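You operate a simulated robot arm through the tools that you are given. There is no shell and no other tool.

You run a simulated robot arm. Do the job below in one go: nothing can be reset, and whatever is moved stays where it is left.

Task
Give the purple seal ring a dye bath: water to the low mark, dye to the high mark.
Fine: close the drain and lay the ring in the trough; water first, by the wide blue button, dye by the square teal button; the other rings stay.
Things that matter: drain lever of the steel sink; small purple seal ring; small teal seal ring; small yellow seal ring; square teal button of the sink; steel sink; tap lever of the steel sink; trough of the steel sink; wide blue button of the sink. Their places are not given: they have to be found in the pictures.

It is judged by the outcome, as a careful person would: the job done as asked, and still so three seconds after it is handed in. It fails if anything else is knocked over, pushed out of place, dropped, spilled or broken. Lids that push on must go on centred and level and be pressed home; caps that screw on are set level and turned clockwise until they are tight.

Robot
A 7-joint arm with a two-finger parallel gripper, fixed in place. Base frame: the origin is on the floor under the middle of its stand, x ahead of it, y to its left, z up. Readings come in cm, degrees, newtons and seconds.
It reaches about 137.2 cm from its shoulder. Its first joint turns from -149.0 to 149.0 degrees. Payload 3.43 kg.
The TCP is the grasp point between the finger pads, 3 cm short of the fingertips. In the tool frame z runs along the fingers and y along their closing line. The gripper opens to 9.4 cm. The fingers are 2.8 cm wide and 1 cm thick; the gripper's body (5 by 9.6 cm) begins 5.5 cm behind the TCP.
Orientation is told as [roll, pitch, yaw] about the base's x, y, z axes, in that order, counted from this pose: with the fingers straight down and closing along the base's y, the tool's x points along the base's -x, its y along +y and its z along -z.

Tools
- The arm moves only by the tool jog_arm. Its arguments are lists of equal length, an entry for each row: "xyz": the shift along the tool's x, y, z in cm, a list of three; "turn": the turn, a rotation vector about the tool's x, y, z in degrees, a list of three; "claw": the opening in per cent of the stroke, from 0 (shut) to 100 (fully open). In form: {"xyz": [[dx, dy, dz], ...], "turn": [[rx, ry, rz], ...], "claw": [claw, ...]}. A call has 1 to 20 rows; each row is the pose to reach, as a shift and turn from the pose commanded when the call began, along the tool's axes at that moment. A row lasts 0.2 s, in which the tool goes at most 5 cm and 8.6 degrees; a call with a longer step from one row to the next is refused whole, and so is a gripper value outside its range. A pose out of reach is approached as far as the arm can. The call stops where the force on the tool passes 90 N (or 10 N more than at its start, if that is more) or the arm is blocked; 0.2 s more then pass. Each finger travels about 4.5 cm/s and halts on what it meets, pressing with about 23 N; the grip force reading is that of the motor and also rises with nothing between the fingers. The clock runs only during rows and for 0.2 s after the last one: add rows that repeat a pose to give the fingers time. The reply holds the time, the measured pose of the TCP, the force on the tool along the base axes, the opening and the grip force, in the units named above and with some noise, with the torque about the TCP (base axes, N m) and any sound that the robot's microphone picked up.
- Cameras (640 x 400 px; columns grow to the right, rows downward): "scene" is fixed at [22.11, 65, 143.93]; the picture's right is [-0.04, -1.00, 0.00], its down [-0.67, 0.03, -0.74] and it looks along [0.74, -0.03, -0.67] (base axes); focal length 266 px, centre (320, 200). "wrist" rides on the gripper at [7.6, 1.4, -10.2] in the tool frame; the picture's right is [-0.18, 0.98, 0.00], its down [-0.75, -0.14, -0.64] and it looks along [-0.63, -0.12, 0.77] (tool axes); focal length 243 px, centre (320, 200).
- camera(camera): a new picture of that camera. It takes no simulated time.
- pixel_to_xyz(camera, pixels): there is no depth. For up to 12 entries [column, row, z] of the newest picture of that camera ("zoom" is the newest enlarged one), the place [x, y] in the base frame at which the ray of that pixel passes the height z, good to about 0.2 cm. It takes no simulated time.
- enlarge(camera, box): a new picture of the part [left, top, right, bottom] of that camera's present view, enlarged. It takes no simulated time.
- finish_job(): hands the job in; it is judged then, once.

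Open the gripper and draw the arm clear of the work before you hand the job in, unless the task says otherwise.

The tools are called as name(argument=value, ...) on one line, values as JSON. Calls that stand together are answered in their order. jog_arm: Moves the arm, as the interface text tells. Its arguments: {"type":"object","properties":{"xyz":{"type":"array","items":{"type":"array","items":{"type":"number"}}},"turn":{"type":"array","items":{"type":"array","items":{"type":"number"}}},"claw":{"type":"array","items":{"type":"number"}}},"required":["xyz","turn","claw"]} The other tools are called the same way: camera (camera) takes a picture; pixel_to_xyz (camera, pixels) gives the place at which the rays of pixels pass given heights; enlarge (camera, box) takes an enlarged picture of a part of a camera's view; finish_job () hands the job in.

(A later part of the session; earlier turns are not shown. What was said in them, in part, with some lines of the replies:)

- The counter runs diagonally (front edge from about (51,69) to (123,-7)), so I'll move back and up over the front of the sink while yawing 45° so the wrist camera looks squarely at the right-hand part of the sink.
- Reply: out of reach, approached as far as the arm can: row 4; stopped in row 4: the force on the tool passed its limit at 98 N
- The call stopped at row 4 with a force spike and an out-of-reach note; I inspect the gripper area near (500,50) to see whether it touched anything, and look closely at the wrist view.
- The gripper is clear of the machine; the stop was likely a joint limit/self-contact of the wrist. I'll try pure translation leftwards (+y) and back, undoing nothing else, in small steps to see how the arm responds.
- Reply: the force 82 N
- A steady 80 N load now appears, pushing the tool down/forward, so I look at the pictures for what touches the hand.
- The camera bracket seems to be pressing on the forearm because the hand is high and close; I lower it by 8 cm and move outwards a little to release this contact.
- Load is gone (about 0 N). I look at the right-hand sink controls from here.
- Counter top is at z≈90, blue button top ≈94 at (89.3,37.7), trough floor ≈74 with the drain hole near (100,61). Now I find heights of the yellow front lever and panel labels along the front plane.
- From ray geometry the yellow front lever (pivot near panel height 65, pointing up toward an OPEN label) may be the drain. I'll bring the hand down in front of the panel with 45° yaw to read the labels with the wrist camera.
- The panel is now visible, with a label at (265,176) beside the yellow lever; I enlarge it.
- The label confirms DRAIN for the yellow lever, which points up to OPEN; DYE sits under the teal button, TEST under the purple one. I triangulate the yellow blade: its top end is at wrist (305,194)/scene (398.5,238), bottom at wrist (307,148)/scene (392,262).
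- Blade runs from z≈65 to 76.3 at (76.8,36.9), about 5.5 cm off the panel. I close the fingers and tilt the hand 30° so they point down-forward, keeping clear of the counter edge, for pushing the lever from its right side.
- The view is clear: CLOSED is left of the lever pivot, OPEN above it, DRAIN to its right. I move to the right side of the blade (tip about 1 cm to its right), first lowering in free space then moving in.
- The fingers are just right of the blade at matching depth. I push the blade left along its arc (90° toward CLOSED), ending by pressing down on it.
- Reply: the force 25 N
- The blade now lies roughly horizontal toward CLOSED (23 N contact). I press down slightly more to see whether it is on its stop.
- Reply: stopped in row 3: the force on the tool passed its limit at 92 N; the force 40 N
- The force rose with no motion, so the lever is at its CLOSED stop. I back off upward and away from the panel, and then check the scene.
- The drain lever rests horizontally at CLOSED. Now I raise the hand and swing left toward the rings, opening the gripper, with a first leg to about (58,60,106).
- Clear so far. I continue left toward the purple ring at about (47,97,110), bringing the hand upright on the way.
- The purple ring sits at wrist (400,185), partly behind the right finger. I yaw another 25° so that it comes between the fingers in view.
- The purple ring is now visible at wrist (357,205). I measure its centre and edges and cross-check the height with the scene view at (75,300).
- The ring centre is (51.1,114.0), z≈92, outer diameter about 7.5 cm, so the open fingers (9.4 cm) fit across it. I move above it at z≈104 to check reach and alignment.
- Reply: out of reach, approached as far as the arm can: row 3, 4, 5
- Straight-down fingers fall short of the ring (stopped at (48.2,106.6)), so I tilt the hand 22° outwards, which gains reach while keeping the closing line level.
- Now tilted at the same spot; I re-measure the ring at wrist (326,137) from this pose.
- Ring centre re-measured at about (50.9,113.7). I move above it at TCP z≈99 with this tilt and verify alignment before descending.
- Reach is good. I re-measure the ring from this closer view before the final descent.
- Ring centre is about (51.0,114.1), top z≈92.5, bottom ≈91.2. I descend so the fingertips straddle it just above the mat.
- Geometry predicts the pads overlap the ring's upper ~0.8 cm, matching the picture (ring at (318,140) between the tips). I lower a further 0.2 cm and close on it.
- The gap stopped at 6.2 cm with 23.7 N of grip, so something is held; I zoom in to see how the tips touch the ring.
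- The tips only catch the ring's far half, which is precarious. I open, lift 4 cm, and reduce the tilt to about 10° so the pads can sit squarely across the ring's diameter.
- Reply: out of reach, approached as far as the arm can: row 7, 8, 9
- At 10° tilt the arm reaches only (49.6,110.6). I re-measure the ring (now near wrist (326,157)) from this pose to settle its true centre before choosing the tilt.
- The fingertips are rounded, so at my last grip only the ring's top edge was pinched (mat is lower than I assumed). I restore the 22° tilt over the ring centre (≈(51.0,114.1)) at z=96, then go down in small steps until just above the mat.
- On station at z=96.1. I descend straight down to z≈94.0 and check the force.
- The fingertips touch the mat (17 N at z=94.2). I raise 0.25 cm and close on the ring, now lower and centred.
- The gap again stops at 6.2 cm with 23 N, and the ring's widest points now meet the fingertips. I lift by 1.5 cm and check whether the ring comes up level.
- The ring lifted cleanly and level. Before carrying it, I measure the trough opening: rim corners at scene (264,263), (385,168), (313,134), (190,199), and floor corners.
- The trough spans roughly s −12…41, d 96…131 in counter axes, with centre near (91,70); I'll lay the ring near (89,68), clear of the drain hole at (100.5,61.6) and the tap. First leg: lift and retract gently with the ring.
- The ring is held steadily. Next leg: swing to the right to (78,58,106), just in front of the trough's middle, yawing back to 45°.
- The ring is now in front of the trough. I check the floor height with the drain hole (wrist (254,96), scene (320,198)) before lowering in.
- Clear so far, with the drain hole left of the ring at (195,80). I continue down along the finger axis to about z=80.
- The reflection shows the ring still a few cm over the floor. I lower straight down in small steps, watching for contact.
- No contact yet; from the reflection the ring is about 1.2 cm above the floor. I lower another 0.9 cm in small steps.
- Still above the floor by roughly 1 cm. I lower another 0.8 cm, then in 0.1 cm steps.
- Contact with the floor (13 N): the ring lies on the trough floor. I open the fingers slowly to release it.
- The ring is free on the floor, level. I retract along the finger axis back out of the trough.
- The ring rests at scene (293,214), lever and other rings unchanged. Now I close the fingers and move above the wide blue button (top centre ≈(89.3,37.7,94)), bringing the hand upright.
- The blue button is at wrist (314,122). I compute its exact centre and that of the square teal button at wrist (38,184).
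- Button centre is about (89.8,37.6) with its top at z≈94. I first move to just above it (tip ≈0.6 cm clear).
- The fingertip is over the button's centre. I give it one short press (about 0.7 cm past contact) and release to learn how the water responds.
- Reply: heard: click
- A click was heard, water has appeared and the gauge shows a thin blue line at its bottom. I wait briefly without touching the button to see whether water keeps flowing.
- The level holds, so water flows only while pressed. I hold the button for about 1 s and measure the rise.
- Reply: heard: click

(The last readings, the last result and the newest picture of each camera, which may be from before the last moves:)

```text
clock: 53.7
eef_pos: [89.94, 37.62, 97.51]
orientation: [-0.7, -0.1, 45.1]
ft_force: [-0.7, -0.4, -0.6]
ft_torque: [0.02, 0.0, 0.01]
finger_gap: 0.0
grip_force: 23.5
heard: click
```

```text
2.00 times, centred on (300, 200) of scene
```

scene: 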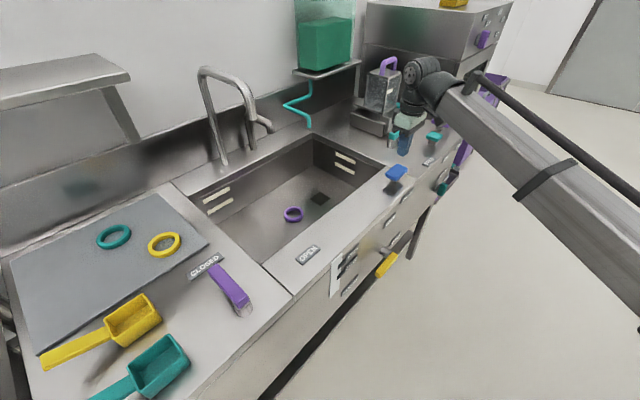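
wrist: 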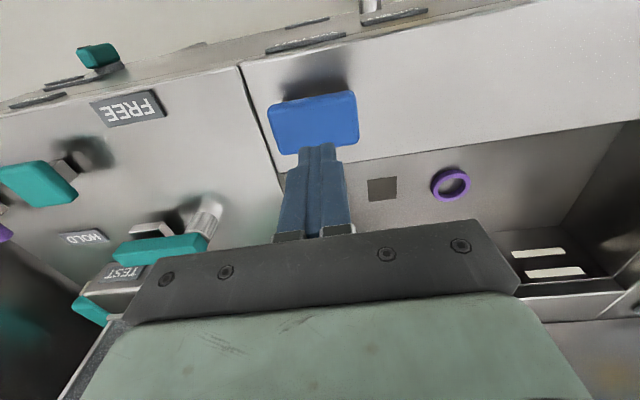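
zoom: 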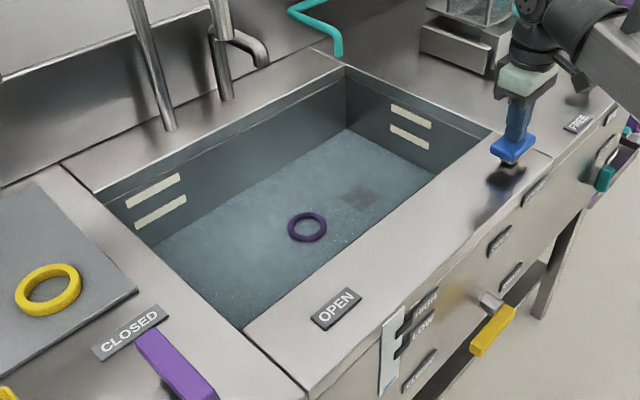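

The gauge bar rose by about 10 px in ~1 s of pressing. I zoom tighter on the gauge to calibrate it against the LOW pointer.

enlarge(camera="scene", box=[322, 248, 362, 302])

enlarge(camera="scene", box=[195, 175, 255, 225])

enlarge(camera="scene", box=[320, 140, 380, 190])

```text
7.41 times, centred on (342, 275) of scene
```

zoom: 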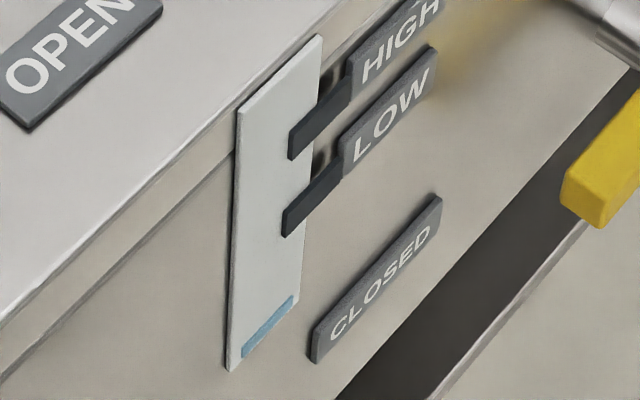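

```text
8.00 times, centred on (225, 200) of scene
```

zoom: 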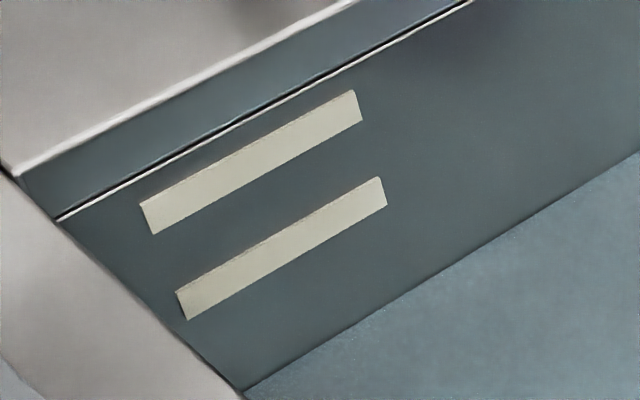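

```text
8.00 times, centred on (350, 165) of scene
```

zoom: 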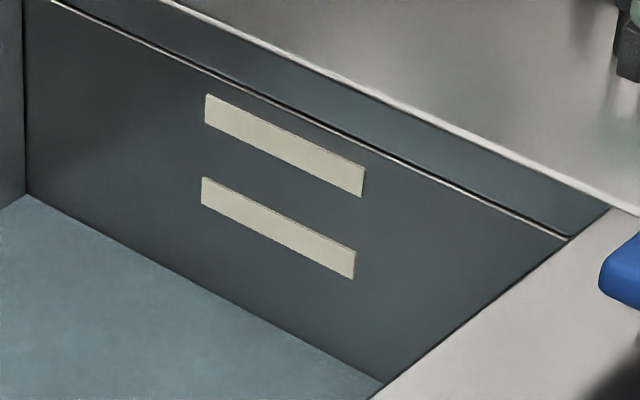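

The gauge bar is ~12 px high versus the LOW pointer at ~95 px and HIGH at ~168 px above its base; the wall stripes agree. I hold the button for about 3.5 s more and re-measure.

jog_arm(xyz=[[0, 0, 0.6], [0, 0, 1.2], [0, 0, 1.2], [0, 0, 1.2], [0, 0, 1.2], [0, 0, 1.2], [0, 0, 1.2], [0, 0, 1.2], [0, 0, 1.2], [0, 0, 1.2], [0, 0, 1.2], [0, 0, 1.2], [0, 0, 1.2], [0, 0, 1.2], [0, 0, 1.2], [0, 0, 1.2], [0, 0, 1.2], [0, 0, 1.2], [0, 0, 0.2], [0, 0, 0]], turn=[[0, 0, 0], [0, 0, 0], [0, 0, 0], [0, 0, 0], [0, 0, 0], [0, 0, 0], [0, 0, 0], [0, 0, 0], [0, 0, 0], [0, 0, 0], [0, 0, 0], [0, 0, 0], [0, 0, 0], [0, 0, 0], [0, 0, 0], [0, 0, 0], [0, 0, 0], [0, 0, 0], [0, 0, 0], [0, 0, 0]], claw=[0, 0, 0, 0, 0, 0, 0, 0, 0, 0, 0, 0, 0, 0, 0, 0, 0, 0, 0, 0])

enlarge(camera="scene", box=[322, 248, 362, 302])

enlarge(camera="scene", box=[180, 100, 420, 300])

```text
clock: 57.9
eef_pos: [90.0, 37.76, 97.54]
orientation: [-0.7, -0.1, 45.1]
ft_force: [-0.5, 0.0, -0.4]
ft_torque: [0.0, -0.02, 0.0]
finger_gap: 0.0
grip_force: 23.0
heard: click
```

```text
7.41 times, centred on (342, 275) of scene
```

zoom: 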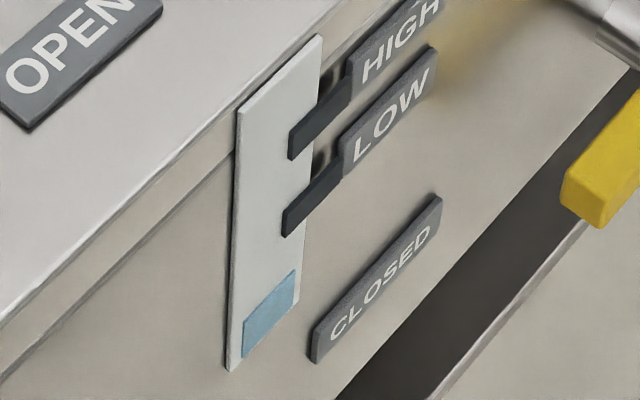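

```text
2.00 times, centred on (300, 200) of scene
```

zoom: 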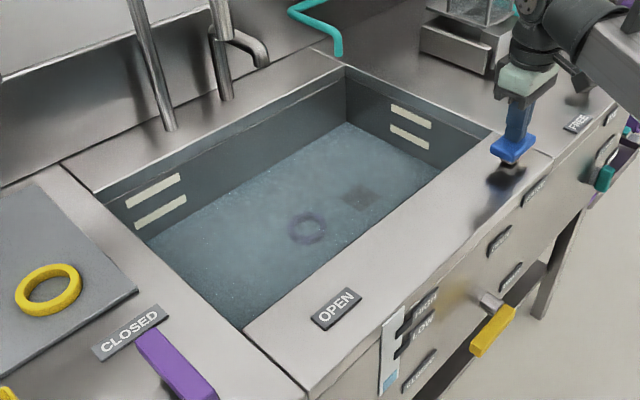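

The bar is now ~40 px (about 1.6 px per row). I check the waterline against the wall stripes to calibrate the marks without gauge-pointer parallax.

enlarge(camera="scene", box=[320, 140, 380, 190])

enlarge(camera="scene", box=[195, 175, 255, 225])

enlarge(camera="scene", box=[334, 258, 352, 280])

```text
8.00 times, centred on (350, 165) of scene
```

zoom: 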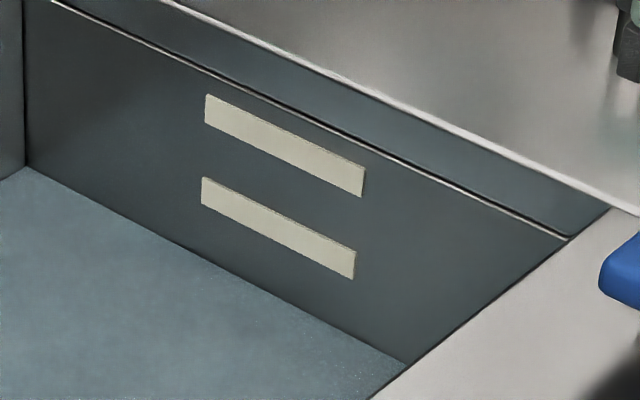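

```text
8.00 times, centred on (225, 200) of scene
```

zoom: 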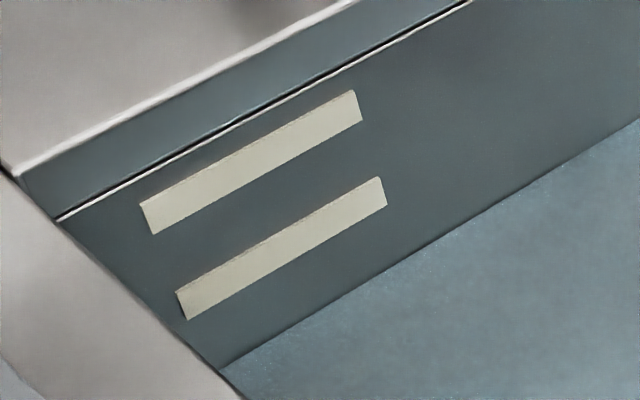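

```text
16.00 times, centred on (343, 269) of scene
```

zoom: 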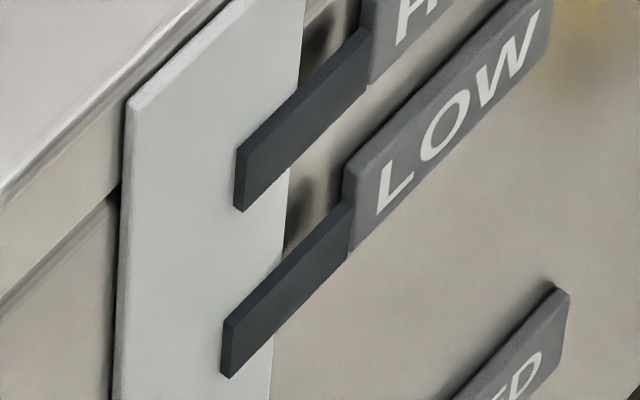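

The waterline (right wall at column 285) went from 331 to 301; the LOW stripe's centre is at about 231, so roughly 70 px to go at ~1.8 px per row. I repeat the same 17-row hold.

jog_arm(xyz=[[0, 0, 0.6], [0, 0, 1.2], [0, 0, 1.2], [0, 0, 1.2], [0, 0, 1.2], [0, 0, 1.2], [0, 0, 1.2], [0, 0, 1.2], [0, 0, 1.2], [0, 0, 1.2], [0, 0, 1.2], [0, 0, 1.2], [0, 0, 1.2], [0, 0, 1.2], [0, 0, 1.2], [0, 0, 1.2], [0, 0, 1.2], [0, 0, 1.2], [0, 0, 0.2], [0, 0, 0]], turn=[[0, 0, 0], [0, 0, 0], [0, 0, 0], [0, 0, 0], [0, 0, 0], [0, 0, 0], [0, 0, 0], [0, 0, 0], [0, 0, 0], [0, 0, 0], [0, 0, 0], [0, 0, 0], [0, 0, 0], [0, 0, 0], [0, 0, 0], [0, 0, 0], [0, 0, 0], [0, 0, 0], [0, 0, 0], [0, 0, 0]], claw=[0, 0, 0, 0, 0, 0, 0, 0, 0, 0, 0, 0, 0, 0, 0, 0, 0, 0, 0, 0])

enlarge(camera="scene", box=[322, 248, 362, 302])

enlarge(camera="scene", box=[320, 140, 380, 190])

```text
clock: 62.1
eef_pos: [89.92, 37.6, 97.54]
orientation: [-0.8, -0.1, 45.2]
ft_force: [0.0, -0.3, 0.3]
ft_torque: [-0.01, -0.01, -0.01]
finger_gap: 0.0
grip_force: 23.2
heard: click
```

```text
7.41 times, centred on (342, 275) of scene
```

zoom: 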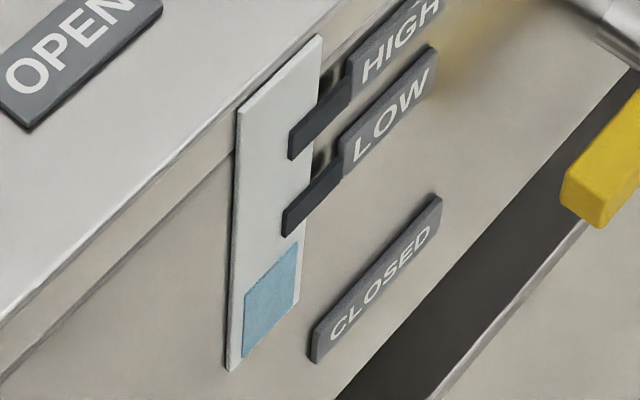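

```text
8.00 times, centred on (350, 165) of scene
```

zoom: 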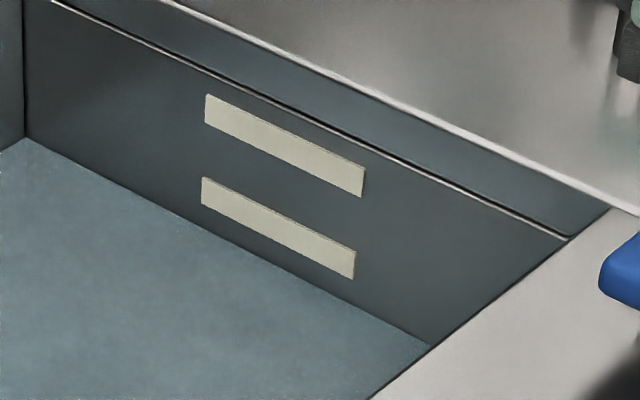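

Waterline at 271, gauge bar 66 px; both consistent (≈30 px wall per 17 rows). About 19–22 rows remain, so I hold for 14 rows and re-check.

jog_arm(xyz=[[0, 0, 0.6], [0, 0, 1.2], [0, 0, 1.2], [0, 0, 1.2], [0, 0, 1.2], [0, 0, 1.2], [0, 0, 1.2], [0, 0, 1.2], [0, 0, 1.2], [0, 0, 1.2], [0, 0, 1.2], [0, 0, 1.2], [0, 0, 1.2], [0, 0, 1.2], [0, 0, 1.2], [0, 0, 0.2], [0, 0, 0]], turn=[[0, 0, 0], [0, 0, 0], [0, 0, 0], [0, 0, 0], [0, 0, 0], [0, 0, 0], [0, 0, 0], [0, 0, 0], [0, 0, 0], [0, 0, 0], [0, 0, 0], [0, 0, 0], [0, 0, 0], [0, 0, 0], [0, 0, 0], [0, 0, 0], [0, 0, 0]], claw=[0, 0, 0, 0, 0, 0, 0, 0, 0, 0, 0, 0, 0, 0, 0, 0, 0])

enlarge(camera="scene", box=[332, 265, 352, 290])

enlarge(camera="scene", box=[320, 140, 380, 190])

enlarge(camera="scene", box=[195, 175, 255, 225])

```text
clock: 65.7
eef_pos: [89.86, 37.75, 97.59]
orientation: [-0.7, -0.2, 45.0]
ft_force: [0.4, 0.3, 0.2]
ft_torque: [0.04, 0.01, 0.02]
finger_gap: 0.02
grip_force: 22.7
heard: click
```

```text
16.00 times, centred on (342, 278) of scene
```

zoom: 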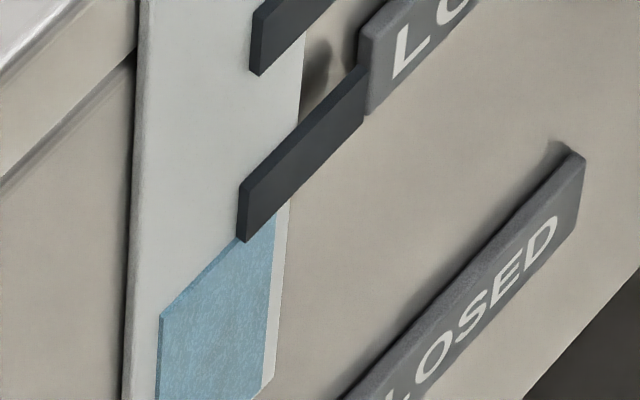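

```text
8.00 times, centred on (350, 165) of scene
```

zoom: 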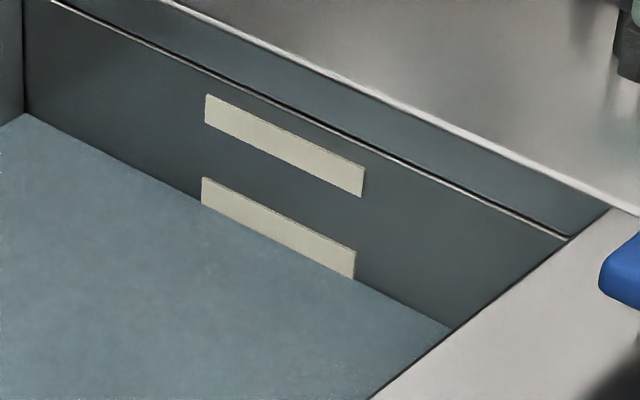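

```text
8.00 times, centred on (225, 200) of scene
```

zoom: 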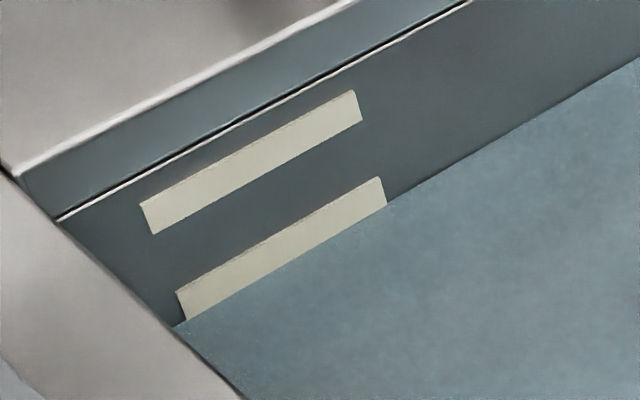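

The water is exactly at the lower edge of the LOW stripe and pointer; its centre is ~14 px higher, i.e. about 8 more rows. I hold for 8 rows.

jog_arm(xyz=[[0, 0, 0.6], [0, 0, 1.2], [0, 0, 1.2], [0, 0, 1.2], [0, 0, 1.2], [0, 0, 1.2], [0, 0, 1.2], [0, 0, 1.2], [0, 0, 1.2], [0, 0, 0.2], [0, 0, 0]], turn=[[0, 0, 0], [0, 0, 0], [0, 0, 0], [0, 0, 0], [0, 0, 0], [0, 0, 0], [0, 0, 0], [0, 0, 0], [0, 0, 0], [0, 0, 0], [0, 0, 0]], claw=[0, 0, 0, 0, 0, 0, 0, 0, 0, 0, 0])

enlarge(camera="scene", box=[332, 265, 352, 290])

enlarge(camera="scene", box=[320, 140, 380, 190])

enlarge(camera="scene", box=[195, 175, 255, 225])

```text
clock: 68.1
eef_pos: [90.04, 37.72, 97.44]
orientation: [-0.7, -0.1, 45.0]
ft_force: [0.4, 0.3, -1.1]
ft_torque: [0.0, -0.03, -0.02]
finger_gap: 0.01
grip_force: 22.4
heard: click
```

```text
16.00 times, centred on (342, 278) of scene
```

zoom: 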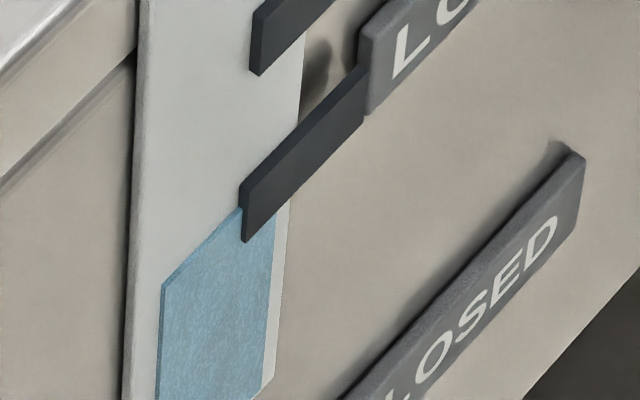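

```text
8.00 times, centred on (350, 165) of scene
```

zoom: 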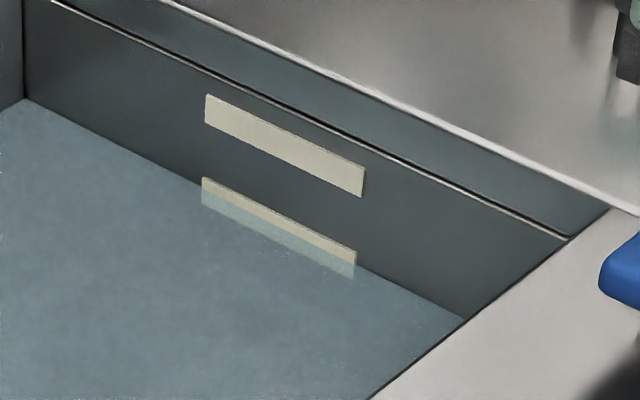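

```text
8.00 times, centred on (225, 200) of scene
```

zoom: 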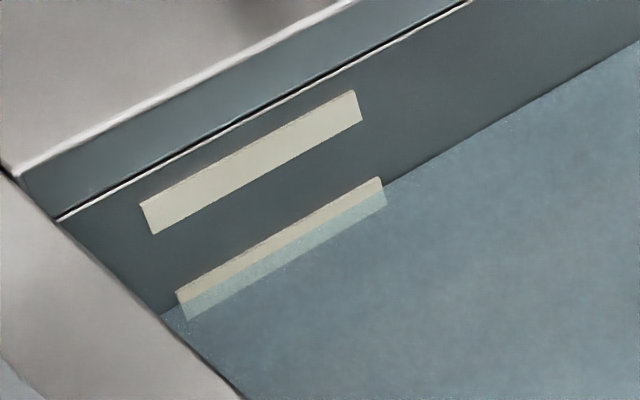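

The waterline now sits at the middle of the LOW stripe on both walls. Next the dye: I rise 8 cm and move right along the counter toward the square teal button (≈(111,17.5)), stopping short to look.

jog_arm(xyz=[[0, 0, -3], [0, 0, -6], [0, -3, -8], [0, -6.5, -8], [0, -10, -8], [0, -13.5, -8], [0, -17, -8], [0, -20, -8], [0, -20, -8]], turn=[[0, 0, 0], [0, 0, 0], [0, 0, 0], [0, 0, 0], [0, 0, 0], [0, 0, 0], [0, 0, 0], [0, 0, 0], [0, 0, 0]], claw=[0, 0, 0, 0, 0, 0, 0, 0, 0])

camera(camera="wrist")

camera(camera="scene")

```text
clock: 70.1
eef_pos: [104.03, 23.6, 105.88]
orientation: [-0.7, -0.3, 45.2]
ft_force: [0.2, -0.2, 0.4]
ft_torque: [0.0, 0.02, 0.01]
finger_gap: 0.0
grip_force: 22.4
```

```text
taken
```

wrist: 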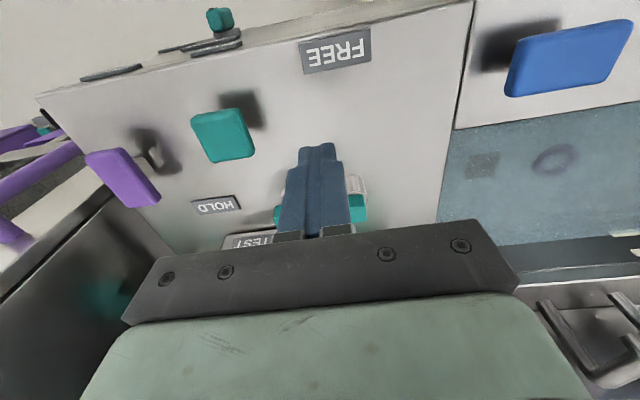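

```text
taken
```

scene: 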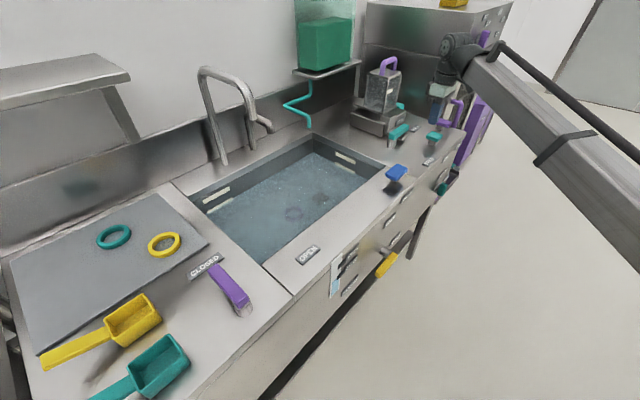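

The square teal button is at wrist (223,133) and scene (434,137), purple test button at (123,178). I triangulate the teal button.

enlarge(camera="wrist", box=[160, 80, 300, 190])

pixel_to_xyz(camera="wrist", pixels=[[223, 135, 93], [223, 135, 94], [223, 135, 95], [223, 135, 96], [123, 178, 94], [123, 178, 95], [300, 160, 102]])

pixel_to_xyz(camera="scene", pixels=[[434, 136, 93], [434, 136, 94], [434, 136, 95], [434, 136, 96]])

enlarge(camera="scene", box=[390, 90, 490, 170])

```text
3.64 times, centred on (230, 135) of wrist
```

zoom: 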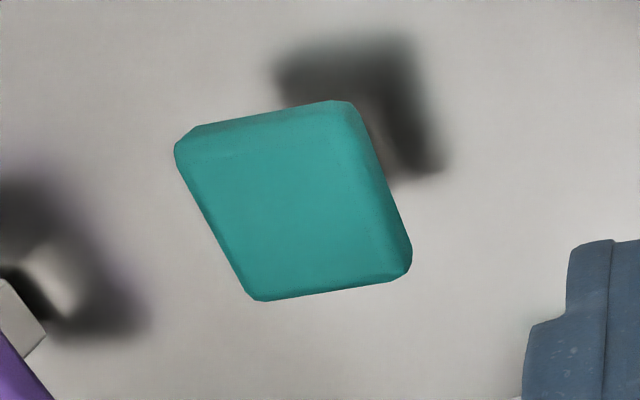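

```text
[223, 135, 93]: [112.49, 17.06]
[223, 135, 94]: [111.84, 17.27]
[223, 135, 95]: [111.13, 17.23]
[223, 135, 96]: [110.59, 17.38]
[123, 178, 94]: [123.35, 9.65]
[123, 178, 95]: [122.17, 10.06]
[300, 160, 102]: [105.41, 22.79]
```

```text
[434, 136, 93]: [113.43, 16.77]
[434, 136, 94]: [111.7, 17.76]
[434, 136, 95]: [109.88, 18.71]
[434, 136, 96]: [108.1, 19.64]
```

```text
5.00 times, centred on (440, 130) of scene
```

zoom: 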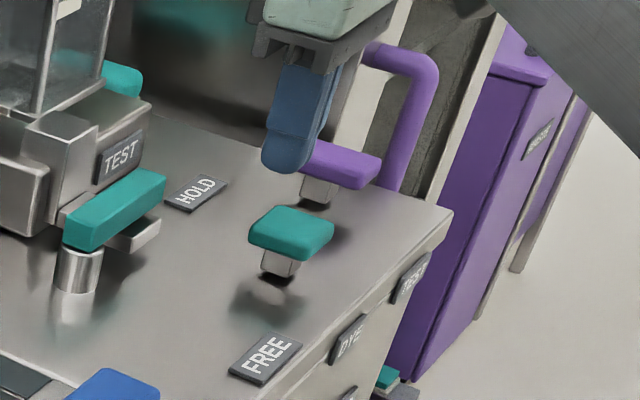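

Teal button centre is (111.8,17.4), top ≈94. I move above it and down to a fingertip clearance of about 0.8 cm.

jog_arm(xyz=[[-0.4, -3.3, 0], [-0.8, -6.6, 0], [-1.08, -9.89, 0], [-1.08, -9.89, 3], [-1.08, -9.89, 6], [-1.08, -9.89, 8], [-1.08, -9.89, 8]], turn=[[0, 0, 0], [0, 0, 0], [0, 0, 0], [0, 0, 0], [0, 0, 0], [0, 0, 0], [0, 0, 0]], claw=[0, 0, 0, 0, 0, 0, 0])

enlarge(camera="wrist", box=[200, 60, 440, 240])

enlarge(camera="scene", box=[390, 90, 490, 170])

enlarge(camera="scene", box=[320, 140, 380, 190])

```text
clock: 71.7
eef_pos: [112.03, 17.28, 97.8]
orientation: [-0.7, -0.1, 45.1]
ft_force: [0.6, -0.7, -0.1]
ft_torque: [-0.01, 0.0, 0.03]
finger_gap: 0.01
grip_force: 23.2
```

```text
2.22 times, centred on (320, 150) of wrist
```

zoom: 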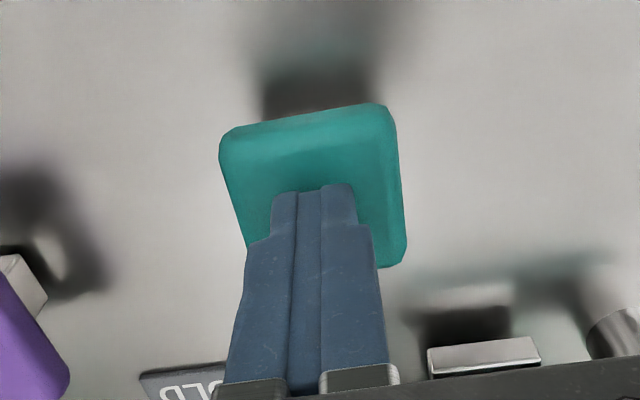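

```text
5.00 times, centred on (440, 130) of scene
```

zoom: 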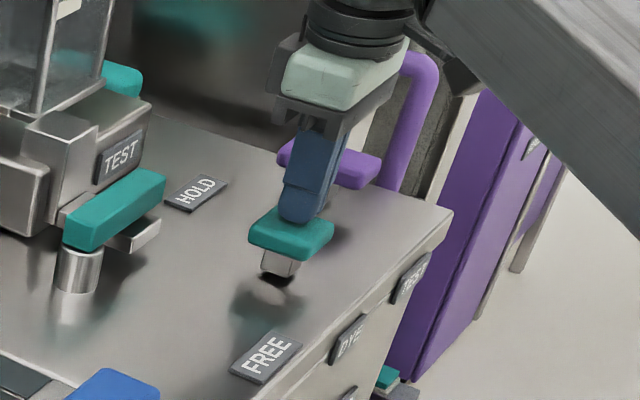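

```text
8.00 times, centred on (350, 165) of scene
```

zoom: 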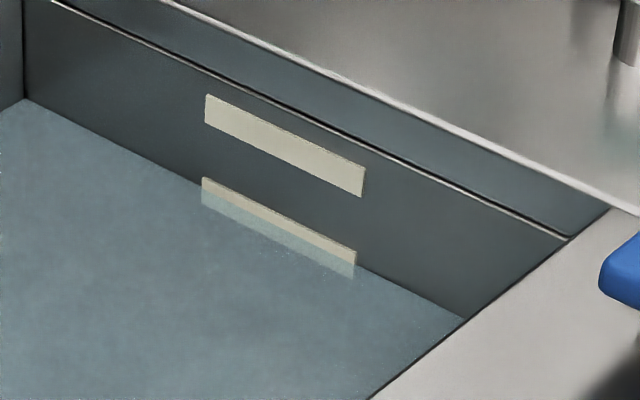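

The water level is steady and the fingertip is over the teal button. I give one short press to learn the dye's flow rate.

jog_arm(xyz=[[0, 0, 0.8], [0, 0, 1.4], [0, 0, 0.4], [0, 0, 0]], turn=[[0, 0, 0], [0, 0, 0], [0, 0, 0], [0, 0, 0]], claw=[0, 0, 0, 0])

enlarge(camera="scene", box=[320, 140, 380, 190])

enlarge(camera="scene", box=[322, 248, 362, 302])

camera(camera="scene")

```text
clock: 72.7
eef_pos: [111.98, 17.22, 97.88]
orientation: [-0.8, -0.1, 45.1]
ft_force: [-0.4, -0.3, -0.6]
ft_torque: [0.0, 0.0, 0.02]
finger_gap: 0.01
grip_force: 22.7
heard: click
```

```text
8.00 times, centred on (350, 165) of scene
```

zoom: 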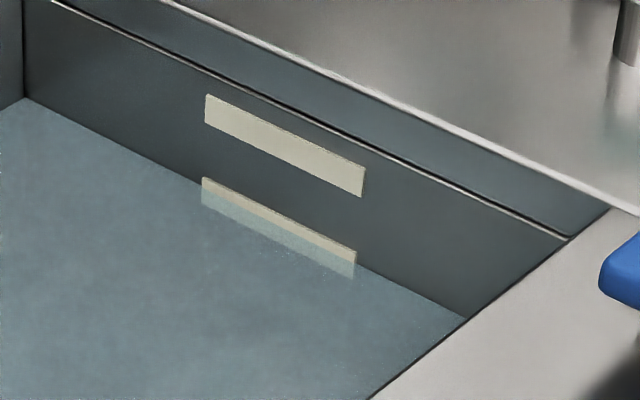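

```text
7.41 times, centred on (342, 275) of scene
```

zoom: 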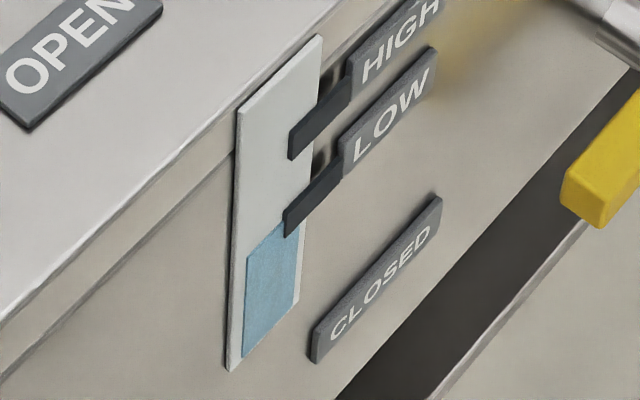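

```text
taken
```

scene: 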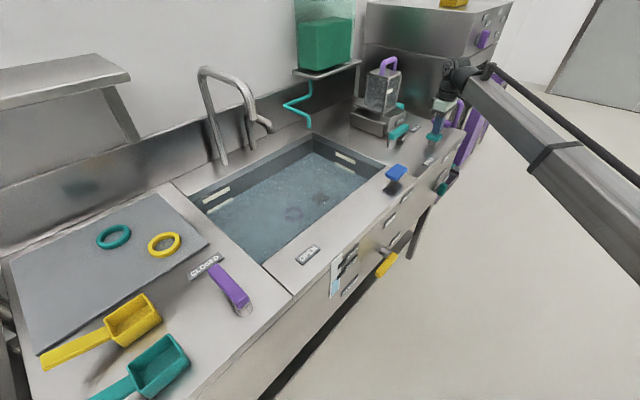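

A click was heard and the level changed only minutely. I hold the teal button for about 2 s and measure.

jog_arm(xyz=[[0, 0, 0.8], [0, 0, 1.4], [0, 0, 1.4], [0, 0, 1.4], [0, 0, 1.4], [0, 0, 1.4], [0, 0, 1.4], [0, 0, 1.4], [0, 0, 1.4], [0, 0, 1.4], [0, 0, 1.4], [0, 0, 0.3], [0, 0, 0]], turn=[[0, 0, 0], [0, 0, 0], [0, 0, 0], [0, 0, 0], [0, 0, 0], [0, 0, 0], [0, 0, 0], [0, 0, 0], [0, 0, 0], [0, 0, 0], [0, 0, 0], [0, 0, 0], [0, 0, 0]], claw=[0, 0, 0, 0, 0, 0, 0, 0, 0, 0, 0, 0, 0])

enlarge(camera="scene", box=[320, 140, 380, 190])

enlarge(camera="scene", box=[322, 248, 362, 302])

camera(camera="scene")

```text
clock: 75.5
eef_pos: [111.91, 17.32, 97.91]
orientation: [-0.7, 0.0, 45.2]
ft_force: [-0.2, 0.0, -0.2]
ft_torque: [0.03, -0.02, -0.04]
finger_gap: 0.01
grip_force: 23.0
heard: click
```

```text
8.00 times, centred on (350, 165) of scene
```

zoom: 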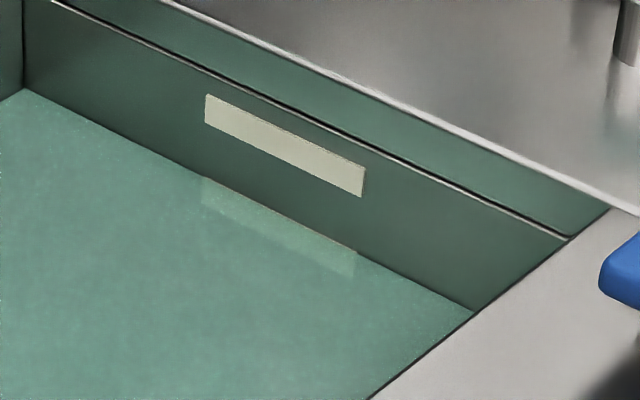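

```text
7.41 times, centred on (342, 275) of scene
```

zoom: 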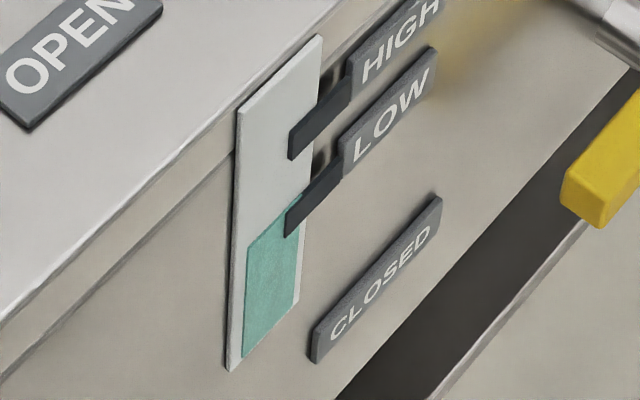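

```text
taken
```

scene: 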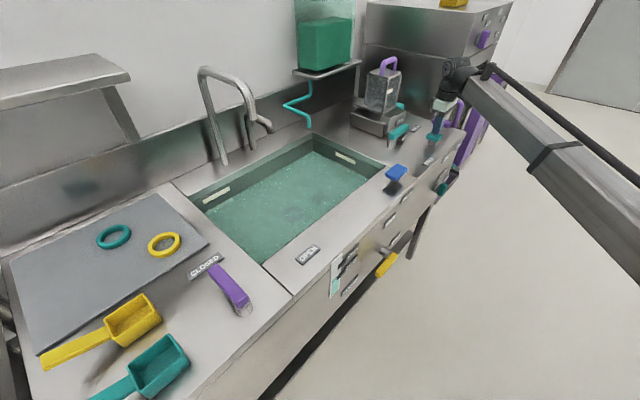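

The bath turned green; the waterline moved from about 230 to 218 in 10 rows (~1.2 px/row), and the HIGH stripe's centre is at ~146. I hold another 18 rows.

jog_arm(xyz=[[0, 0, 0.8], [0, 0, 1.4], [0, 0, 1.4], [0, 0, 1.4], [0, 0, 1.4], [0, 0, 1.4], [0, 0, 1.4], [0, 0, 1.4], [0, 0, 1.4], [0, 0, 1.4], [0, 0, 1.4], [0, 0, 1.4], [0, 0, 1.4], [0, 0, 1.4], [0, 0, 1.4], [0, 0, 1.4], [0, 0, 1.4], [0, 0, 1.4], [0, 0, 1.4], [0, 0, 0]], turn=[[0, 0, 0], [0, 0, 0], [0, 0, 0], [0, 0, 0], [0, 0, 0], [0, 0, 0], [0, 0, 0], [0, 0, 0], [0, 0, 0], [0, 0, 0], [0, 0, 0], [0, 0, 0], [0, 0, 0], [0, 0, 0], [0, 0, 0], [0, 0, 0], [0, 0, 0], [0, 0, 0], [0, 0, 0], [0, 0, 0]], claw=[0, 0, 0, 0, 0, 0, 0, 0, 0, 0, 0, 0, 0, 0, 0, 0, 0, 0, 0, 0])

enlarge(camera="scene", box=[320, 140, 380, 190])

enlarge(camera="scene", box=[322, 248, 362, 302])

```text
clock: 79.7
eef_pos: [111.85, 17.53, 97.95]
orientation: [-0.6, 0.0, 45.2]
ft_force: [-0.2, -0.5, 0.1]
ft_torque: [0.01, 0.03, -0.01]
finger_gap: 0.0
grip_force: 23.4
heard: click
```

```text
8.00 times, centred on (350, 165) of scene
```

zoom: 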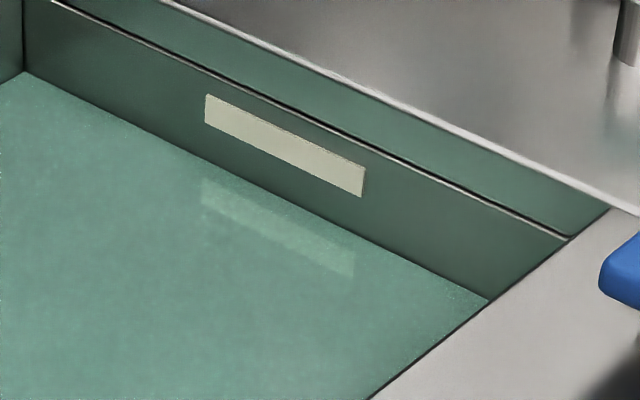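

```text
7.41 times, centred on (342, 275) of scene
```

zoom: 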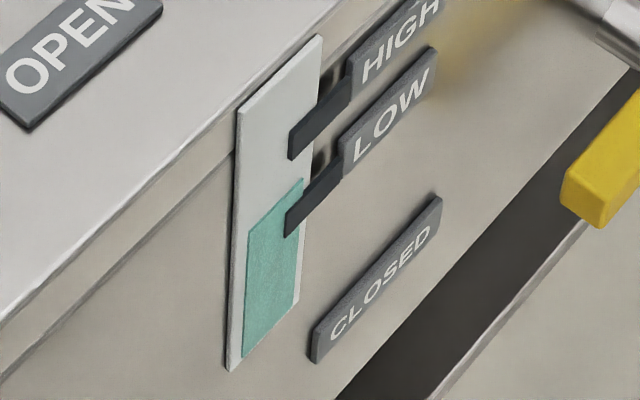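

Waterline at 200 (≈1.0 px per row); about 54 px remain to the HIGH stripe's centre (146). I hold another 18 rows.

jog_arm(xyz=[[0, 0, 0.8], [0, 0, 1.4], [0, 0, 1.4], [0, 0, 1.4], [0, 0, 1.4], [0, 0, 1.4], [0, 0, 1.4], [0, 0, 1.4], [0, 0, 1.4], [0, 0, 1.4], [0, 0, 1.4], [0, 0, 1.4], [0, 0, 1.4], [0, 0, 1.4], [0, 0, 1.4], [0, 0, 1.4], [0, 0, 1.4], [0, 0, 1.4], [0, 0, 1.4], [0, 0, 0]], turn=[[0, 0, 0], [0, 0, 0], [0, 0, 0], [0, 0, 0], [0, 0, 0], [0, 0, 0], [0, 0, 0], [0, 0, 0], [0, 0, 0], [0, 0, 0], [0, 0, 0], [0, 0, 0], [0, 0, 0], [0, 0, 0], [0, 0, 0], [0, 0, 0], [0, 0, 0], [0, 0, 0], [0, 0, 0], [0, 0, 0]], claw=[0, 0, 0, 0, 0, 0, 0, 0, 0, 0, 0, 0, 0, 0, 0, 0, 0, 0, 0, 0])

enlarge(camera="scene", box=[320, 140, 380, 190])

enlarge(camera="scene", box=[322, 248, 362, 302])

```text
clock: 83.9
eef_pos: [111.91, 17.47, 97.9]
orientation: [-0.6, 0.0, 45.0]
ft_force: [-0.7, -0.1, -0.3]
ft_torque: [0.01, 0.01, 0.01]
finger_gap: 0.04
grip_force: 23.3
heard: click
```

```text
8.00 times, centred on (350, 165) of scene
```

zoom: 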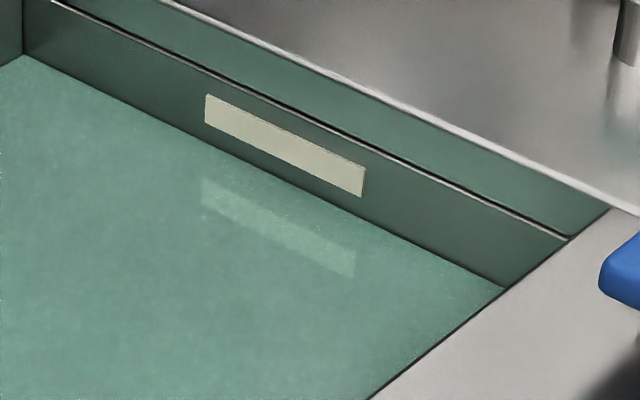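

```text
7.41 times, centred on (342, 275) of scene
```

zoom: 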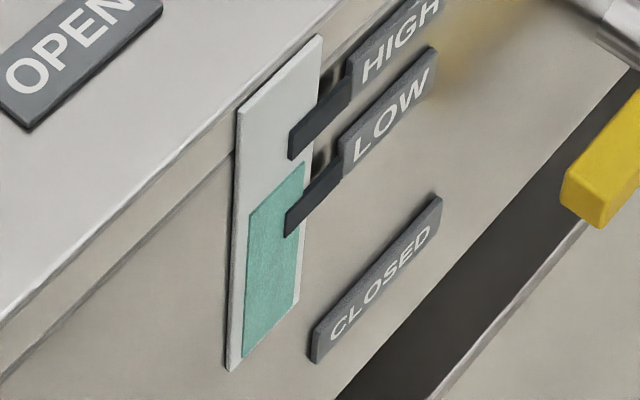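

Waterline at 181; about 35 px remain. I hold another 18 rows, which should bring it near the HIGH stripe's lower edge (160).

jog_arm(xyz=[[0, 0, 0.8], [0, 0, 1.4], [0, 0, 1.4], [0, 0, 1.4], [0, 0, 1.4], [0, 0, 1.4], [0, 0, 1.4], [0, 0, 1.4], [0, 0, 1.4], [0, 0, 1.4], [0, 0, 1.4], [0, 0, 1.4], [0, 0, 1.4], [0, 0, 1.4], [0, 0, 1.4], [0, 0, 1.4], [0, 0, 1.4], [0, 0, 1.4], [0, 0, 1.4], [0, 0, 0]], turn=[[0, 0, 0], [0, 0, 0], [0, 0, 0], [0, 0, 0], [0, 0, 0], [0, 0, 0], [0, 0, 0], [0, 0, 0], [0, 0, 0], [0, 0, 0], [0, 0, 0], [0, 0, 0], [0, 0, 0], [0, 0, 0], [0, 0, 0], [0, 0, 0], [0, 0, 0], [0, 0, 0], [0, 0, 0], [0, 0, 0]], claw=[0, 0, 0, 0, 0, 0, 0, 0, 0, 0, 0, 0, 0, 0, 0, 0, 0, 0, 0, 0])

enlarge(camera="scene", box=[320, 140, 380, 190])

enlarge(camera="scene", box=[332, 255, 352, 280])

enlarge(camera="scene", box=[195, 175, 255, 225])

```text
clock: 88.1
eef_pos: [111.93, 17.42, 97.81]
orientation: [-0.5, 0.0, 45.2]
ft_force: [0.3, 0.3, -0.2]
ft_torque: [-0.04, -0.03, -0.03]
finger_gap: 0.02
grip_force: 23.5
heard: click
```

```text
8.00 times, centred on (350, 165) of scene
```

zoom: 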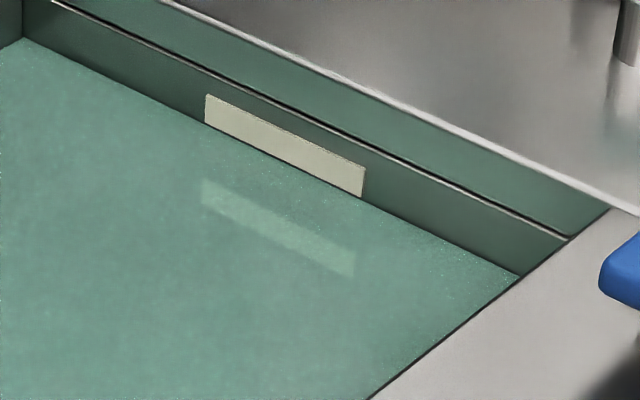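

```text
16.00 times, centred on (342, 268) of scene
```

zoom: 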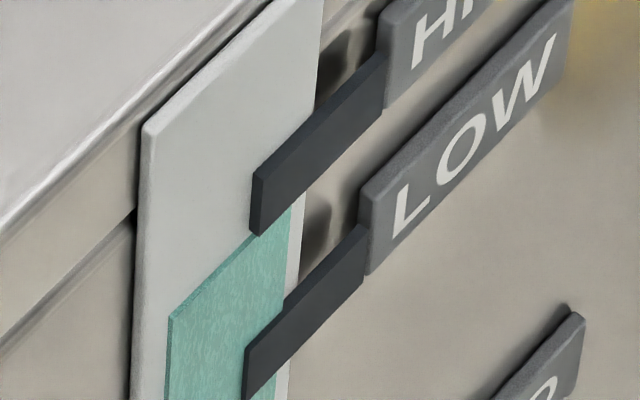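

```text
8.00 times, centred on (225, 200) of scene
```

zoom: 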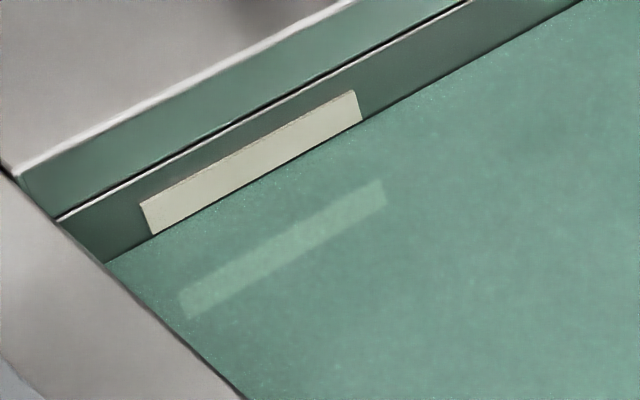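

The level is just below the HIGH stripe's lower edge; ~16 px to its centre. I hold 15 more rows.

jog_arm(xyz=[[0, 0, 0.8], [0, 0, 1.4], [0, 0, 1.4], [0, 0, 1.4], [0, 0, 1.4], [0, 0, 1.4], [0, 0, 1.4], [0, 0, 1.4], [0, 0, 1.4], [0, 0, 1.4], [0, 0, 1.4], [0, 0, 1.4], [0, 0, 1.4], [0, 0, 1.4], [0, 0, 1.4], [0, 0, 0]], turn=[[0, 0, 0], [0, 0, 0], [0, 0, 0], [0, 0, 0], [0, 0, 0], [0, 0, 0], [0, 0, 0], [0, 0, 0], [0, 0, 0], [0, 0, 0], [0, 0, 0], [0, 0, 0], [0, 0, 0], [0, 0, 0], [0, 0, 0], [0, 0, 0]], claw=[0, 0, 0, 0, 0, 0, 0, 0, 0, 0, 0, 0, 0, 0, 0, 0])

enlarge(camera="scene", box=[320, 140, 380, 190])

enlarge(camera="scene", box=[332, 255, 352, 280])

enlarge(camera="scene", box=[195, 175, 255, 225])

```text
clock: 91.5
eef_pos: [111.92, 17.32, 97.84]
orientation: [-0.7, 0.0, 45.2]
ft_force: [-0.3, -0.2, 0.7]
ft_torque: [-0.04, 0.02, 0.03]
finger_gap: 0.0
grip_force: 23.1
heard: click
```

```text
8.00 times, centred on (350, 165) of scene
```

zoom: 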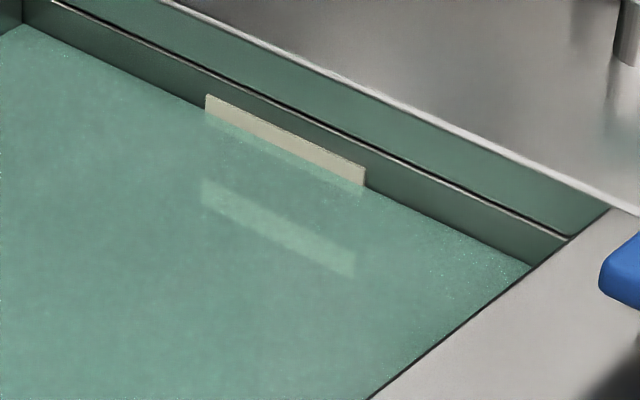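

```text
16.00 times, centred on (342, 268) of scene
```

zoom: 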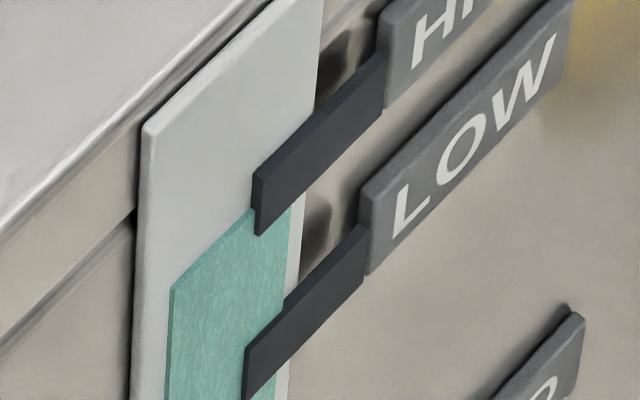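

```text
8.00 times, centred on (225, 200) of scene
```

zoom: 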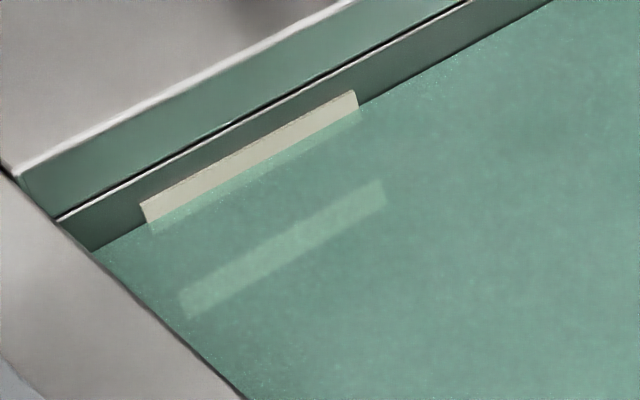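

The waterline is within ~2 px of the HIGH stripe's centre (148 vs 146). I give one last short press of two rows.

jog_arm(xyz=[[0, 0, 0.8], [0, 0, 1.4], [0, 0, 1.4], [0, 0, 0.2], [0, 0, -1]], turn=[[0, 0, 0], [0, 0, 0], [0, 0, 0], [0, 0, 0], [0, 0, 0]], claw=[0, 0, 0, 0, 0])

enlarge(camera="scene", box=[320, 140, 380, 190])

enlarge(camera="scene", box=[332, 255, 352, 280])

enlarge(camera="scene", box=[195, 175, 255, 225])

```text
clock: 92.7
eef_pos: [111.86, 17.25, 98.98]
orientation: [-0.6, 0.0, 45.0]
ft_force: [-0.4, 0.4, 0.0]
ft_torque: [0.01, 0.01, 0.02]
finger_gap: 0.01
grip_force: 22.9
heard: click
```

```text
8.00 times, centred on (350, 165) of scene
```

zoom: 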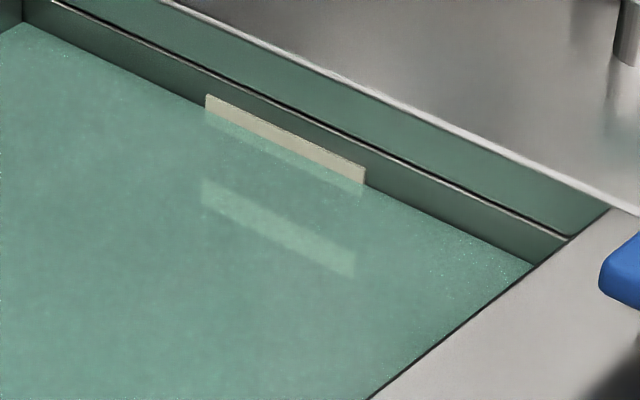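

```text
16.00 times, centred on (342, 268) of scene
```

zoom: 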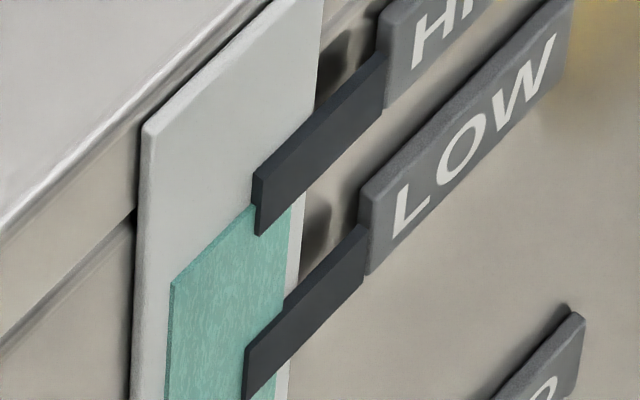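

```text
8.00 times, centred on (225, 200) of scene
```

zoom: 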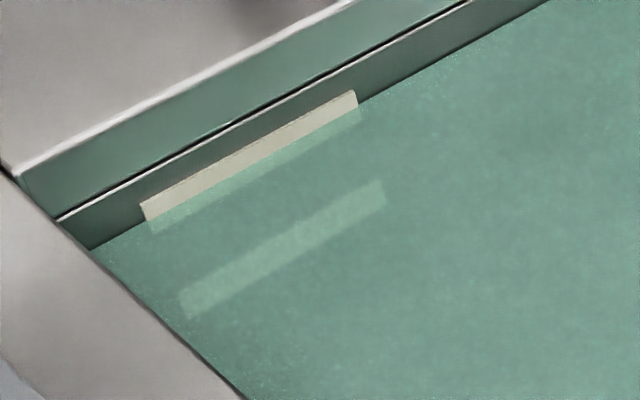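

The level is centred on the HIGH stripe on both walls. I rise, back away from the counter toward the robot and open the gripper.

jog_arm(xyz=[[0, 0, -2.5], [0, 0, -5], [0, 0, -7.5], [3, 0, -9], [7, 0, -10], [11, 0, -10], [15, 0, -10], [19, 0, -10], [19, 0, -10], [19, 0, -10], [19, 0, -10]], turn=[[0, 0, 0], [0, 0, 0], [0, 0, 0], [0, 0, 0], [0, 0, 0], [0, 0, 0], [0, 0, 0], [0, 0, 0], [0, 0, 0], [0, 0, 0], [0, 0, 0]], claw=[0, 0, 0, 0, 0, 20, 45, 70, 100, 100, 100])

camera(camera="scene")

enlarge(camera="scene", box=[180, 100, 420, 300])

enlarge(camera="scene", box=[320, 140, 380, 190])

```text
clock: 95.1
eef_pos: [98.52, 3.85, 108.84]
orientation: [-0.7, -0.2, 45.1]
ft_force: [0.1, 0.4, 0.3]
ft_torque: [0.0, -0.02, -0.01]
finger_gap: 9.39
grip_force: 0.0
```

```text
taken
```

scene: 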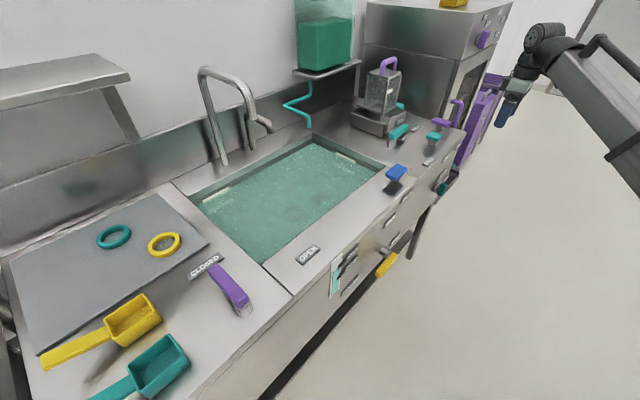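

```text
2.00 times, centred on (300, 200) of scene
```

zoom: 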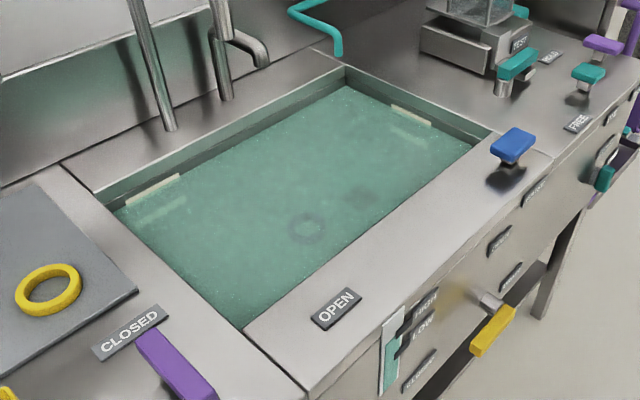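

```text
8.00 times, centred on (350, 165) of scene
```

zoom: 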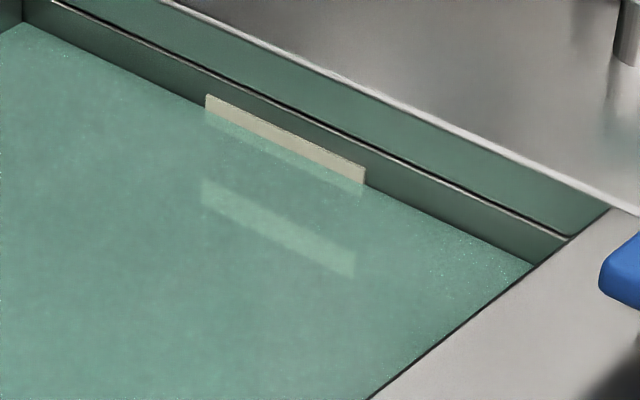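

The level stays at HIGH's centre after 2.4 s. The ring lies in the dyed bath at about scene (293,215), the drain lever is at CLOSED, the other rings haven't moved, and the arm is clear with the gripper open. I hand the job in.

finish_job()

```text
The job is handed in.
```

The purple ring is lying on the trough floor in the dye bath, and I've handed the job in.

- **Drain:** I turned the yellow lever labelled DRAIN to its CLOSED stop. The level held steady afterwards, so nothing is leaking out.
- **Water:** I filled with the wide blue button until the waterline reached the middle of the LOW stripes on the trough walls.
- **Dye:** I then added dye with the square teal button up to the middle of the HIGH stripes. The level had not moved when I checked about 2.4 seconds later.
- **Ring:** My first grip caught only the ring's top edge. I let go, re-gripped it, and set it down flat near the middle of the trough, clear of the drain hole.
- **Everything else:** The teal and yellow rings, the scoops and the purple lever showed no change in the final pictures.

Early on, as the arm was moving into place, two force readings (98 N and about 80 N) appeared. They came from the wrist camera bracket pressing on the robot's own forearm. I saw no sign that the arm had touched anything in the workspace.
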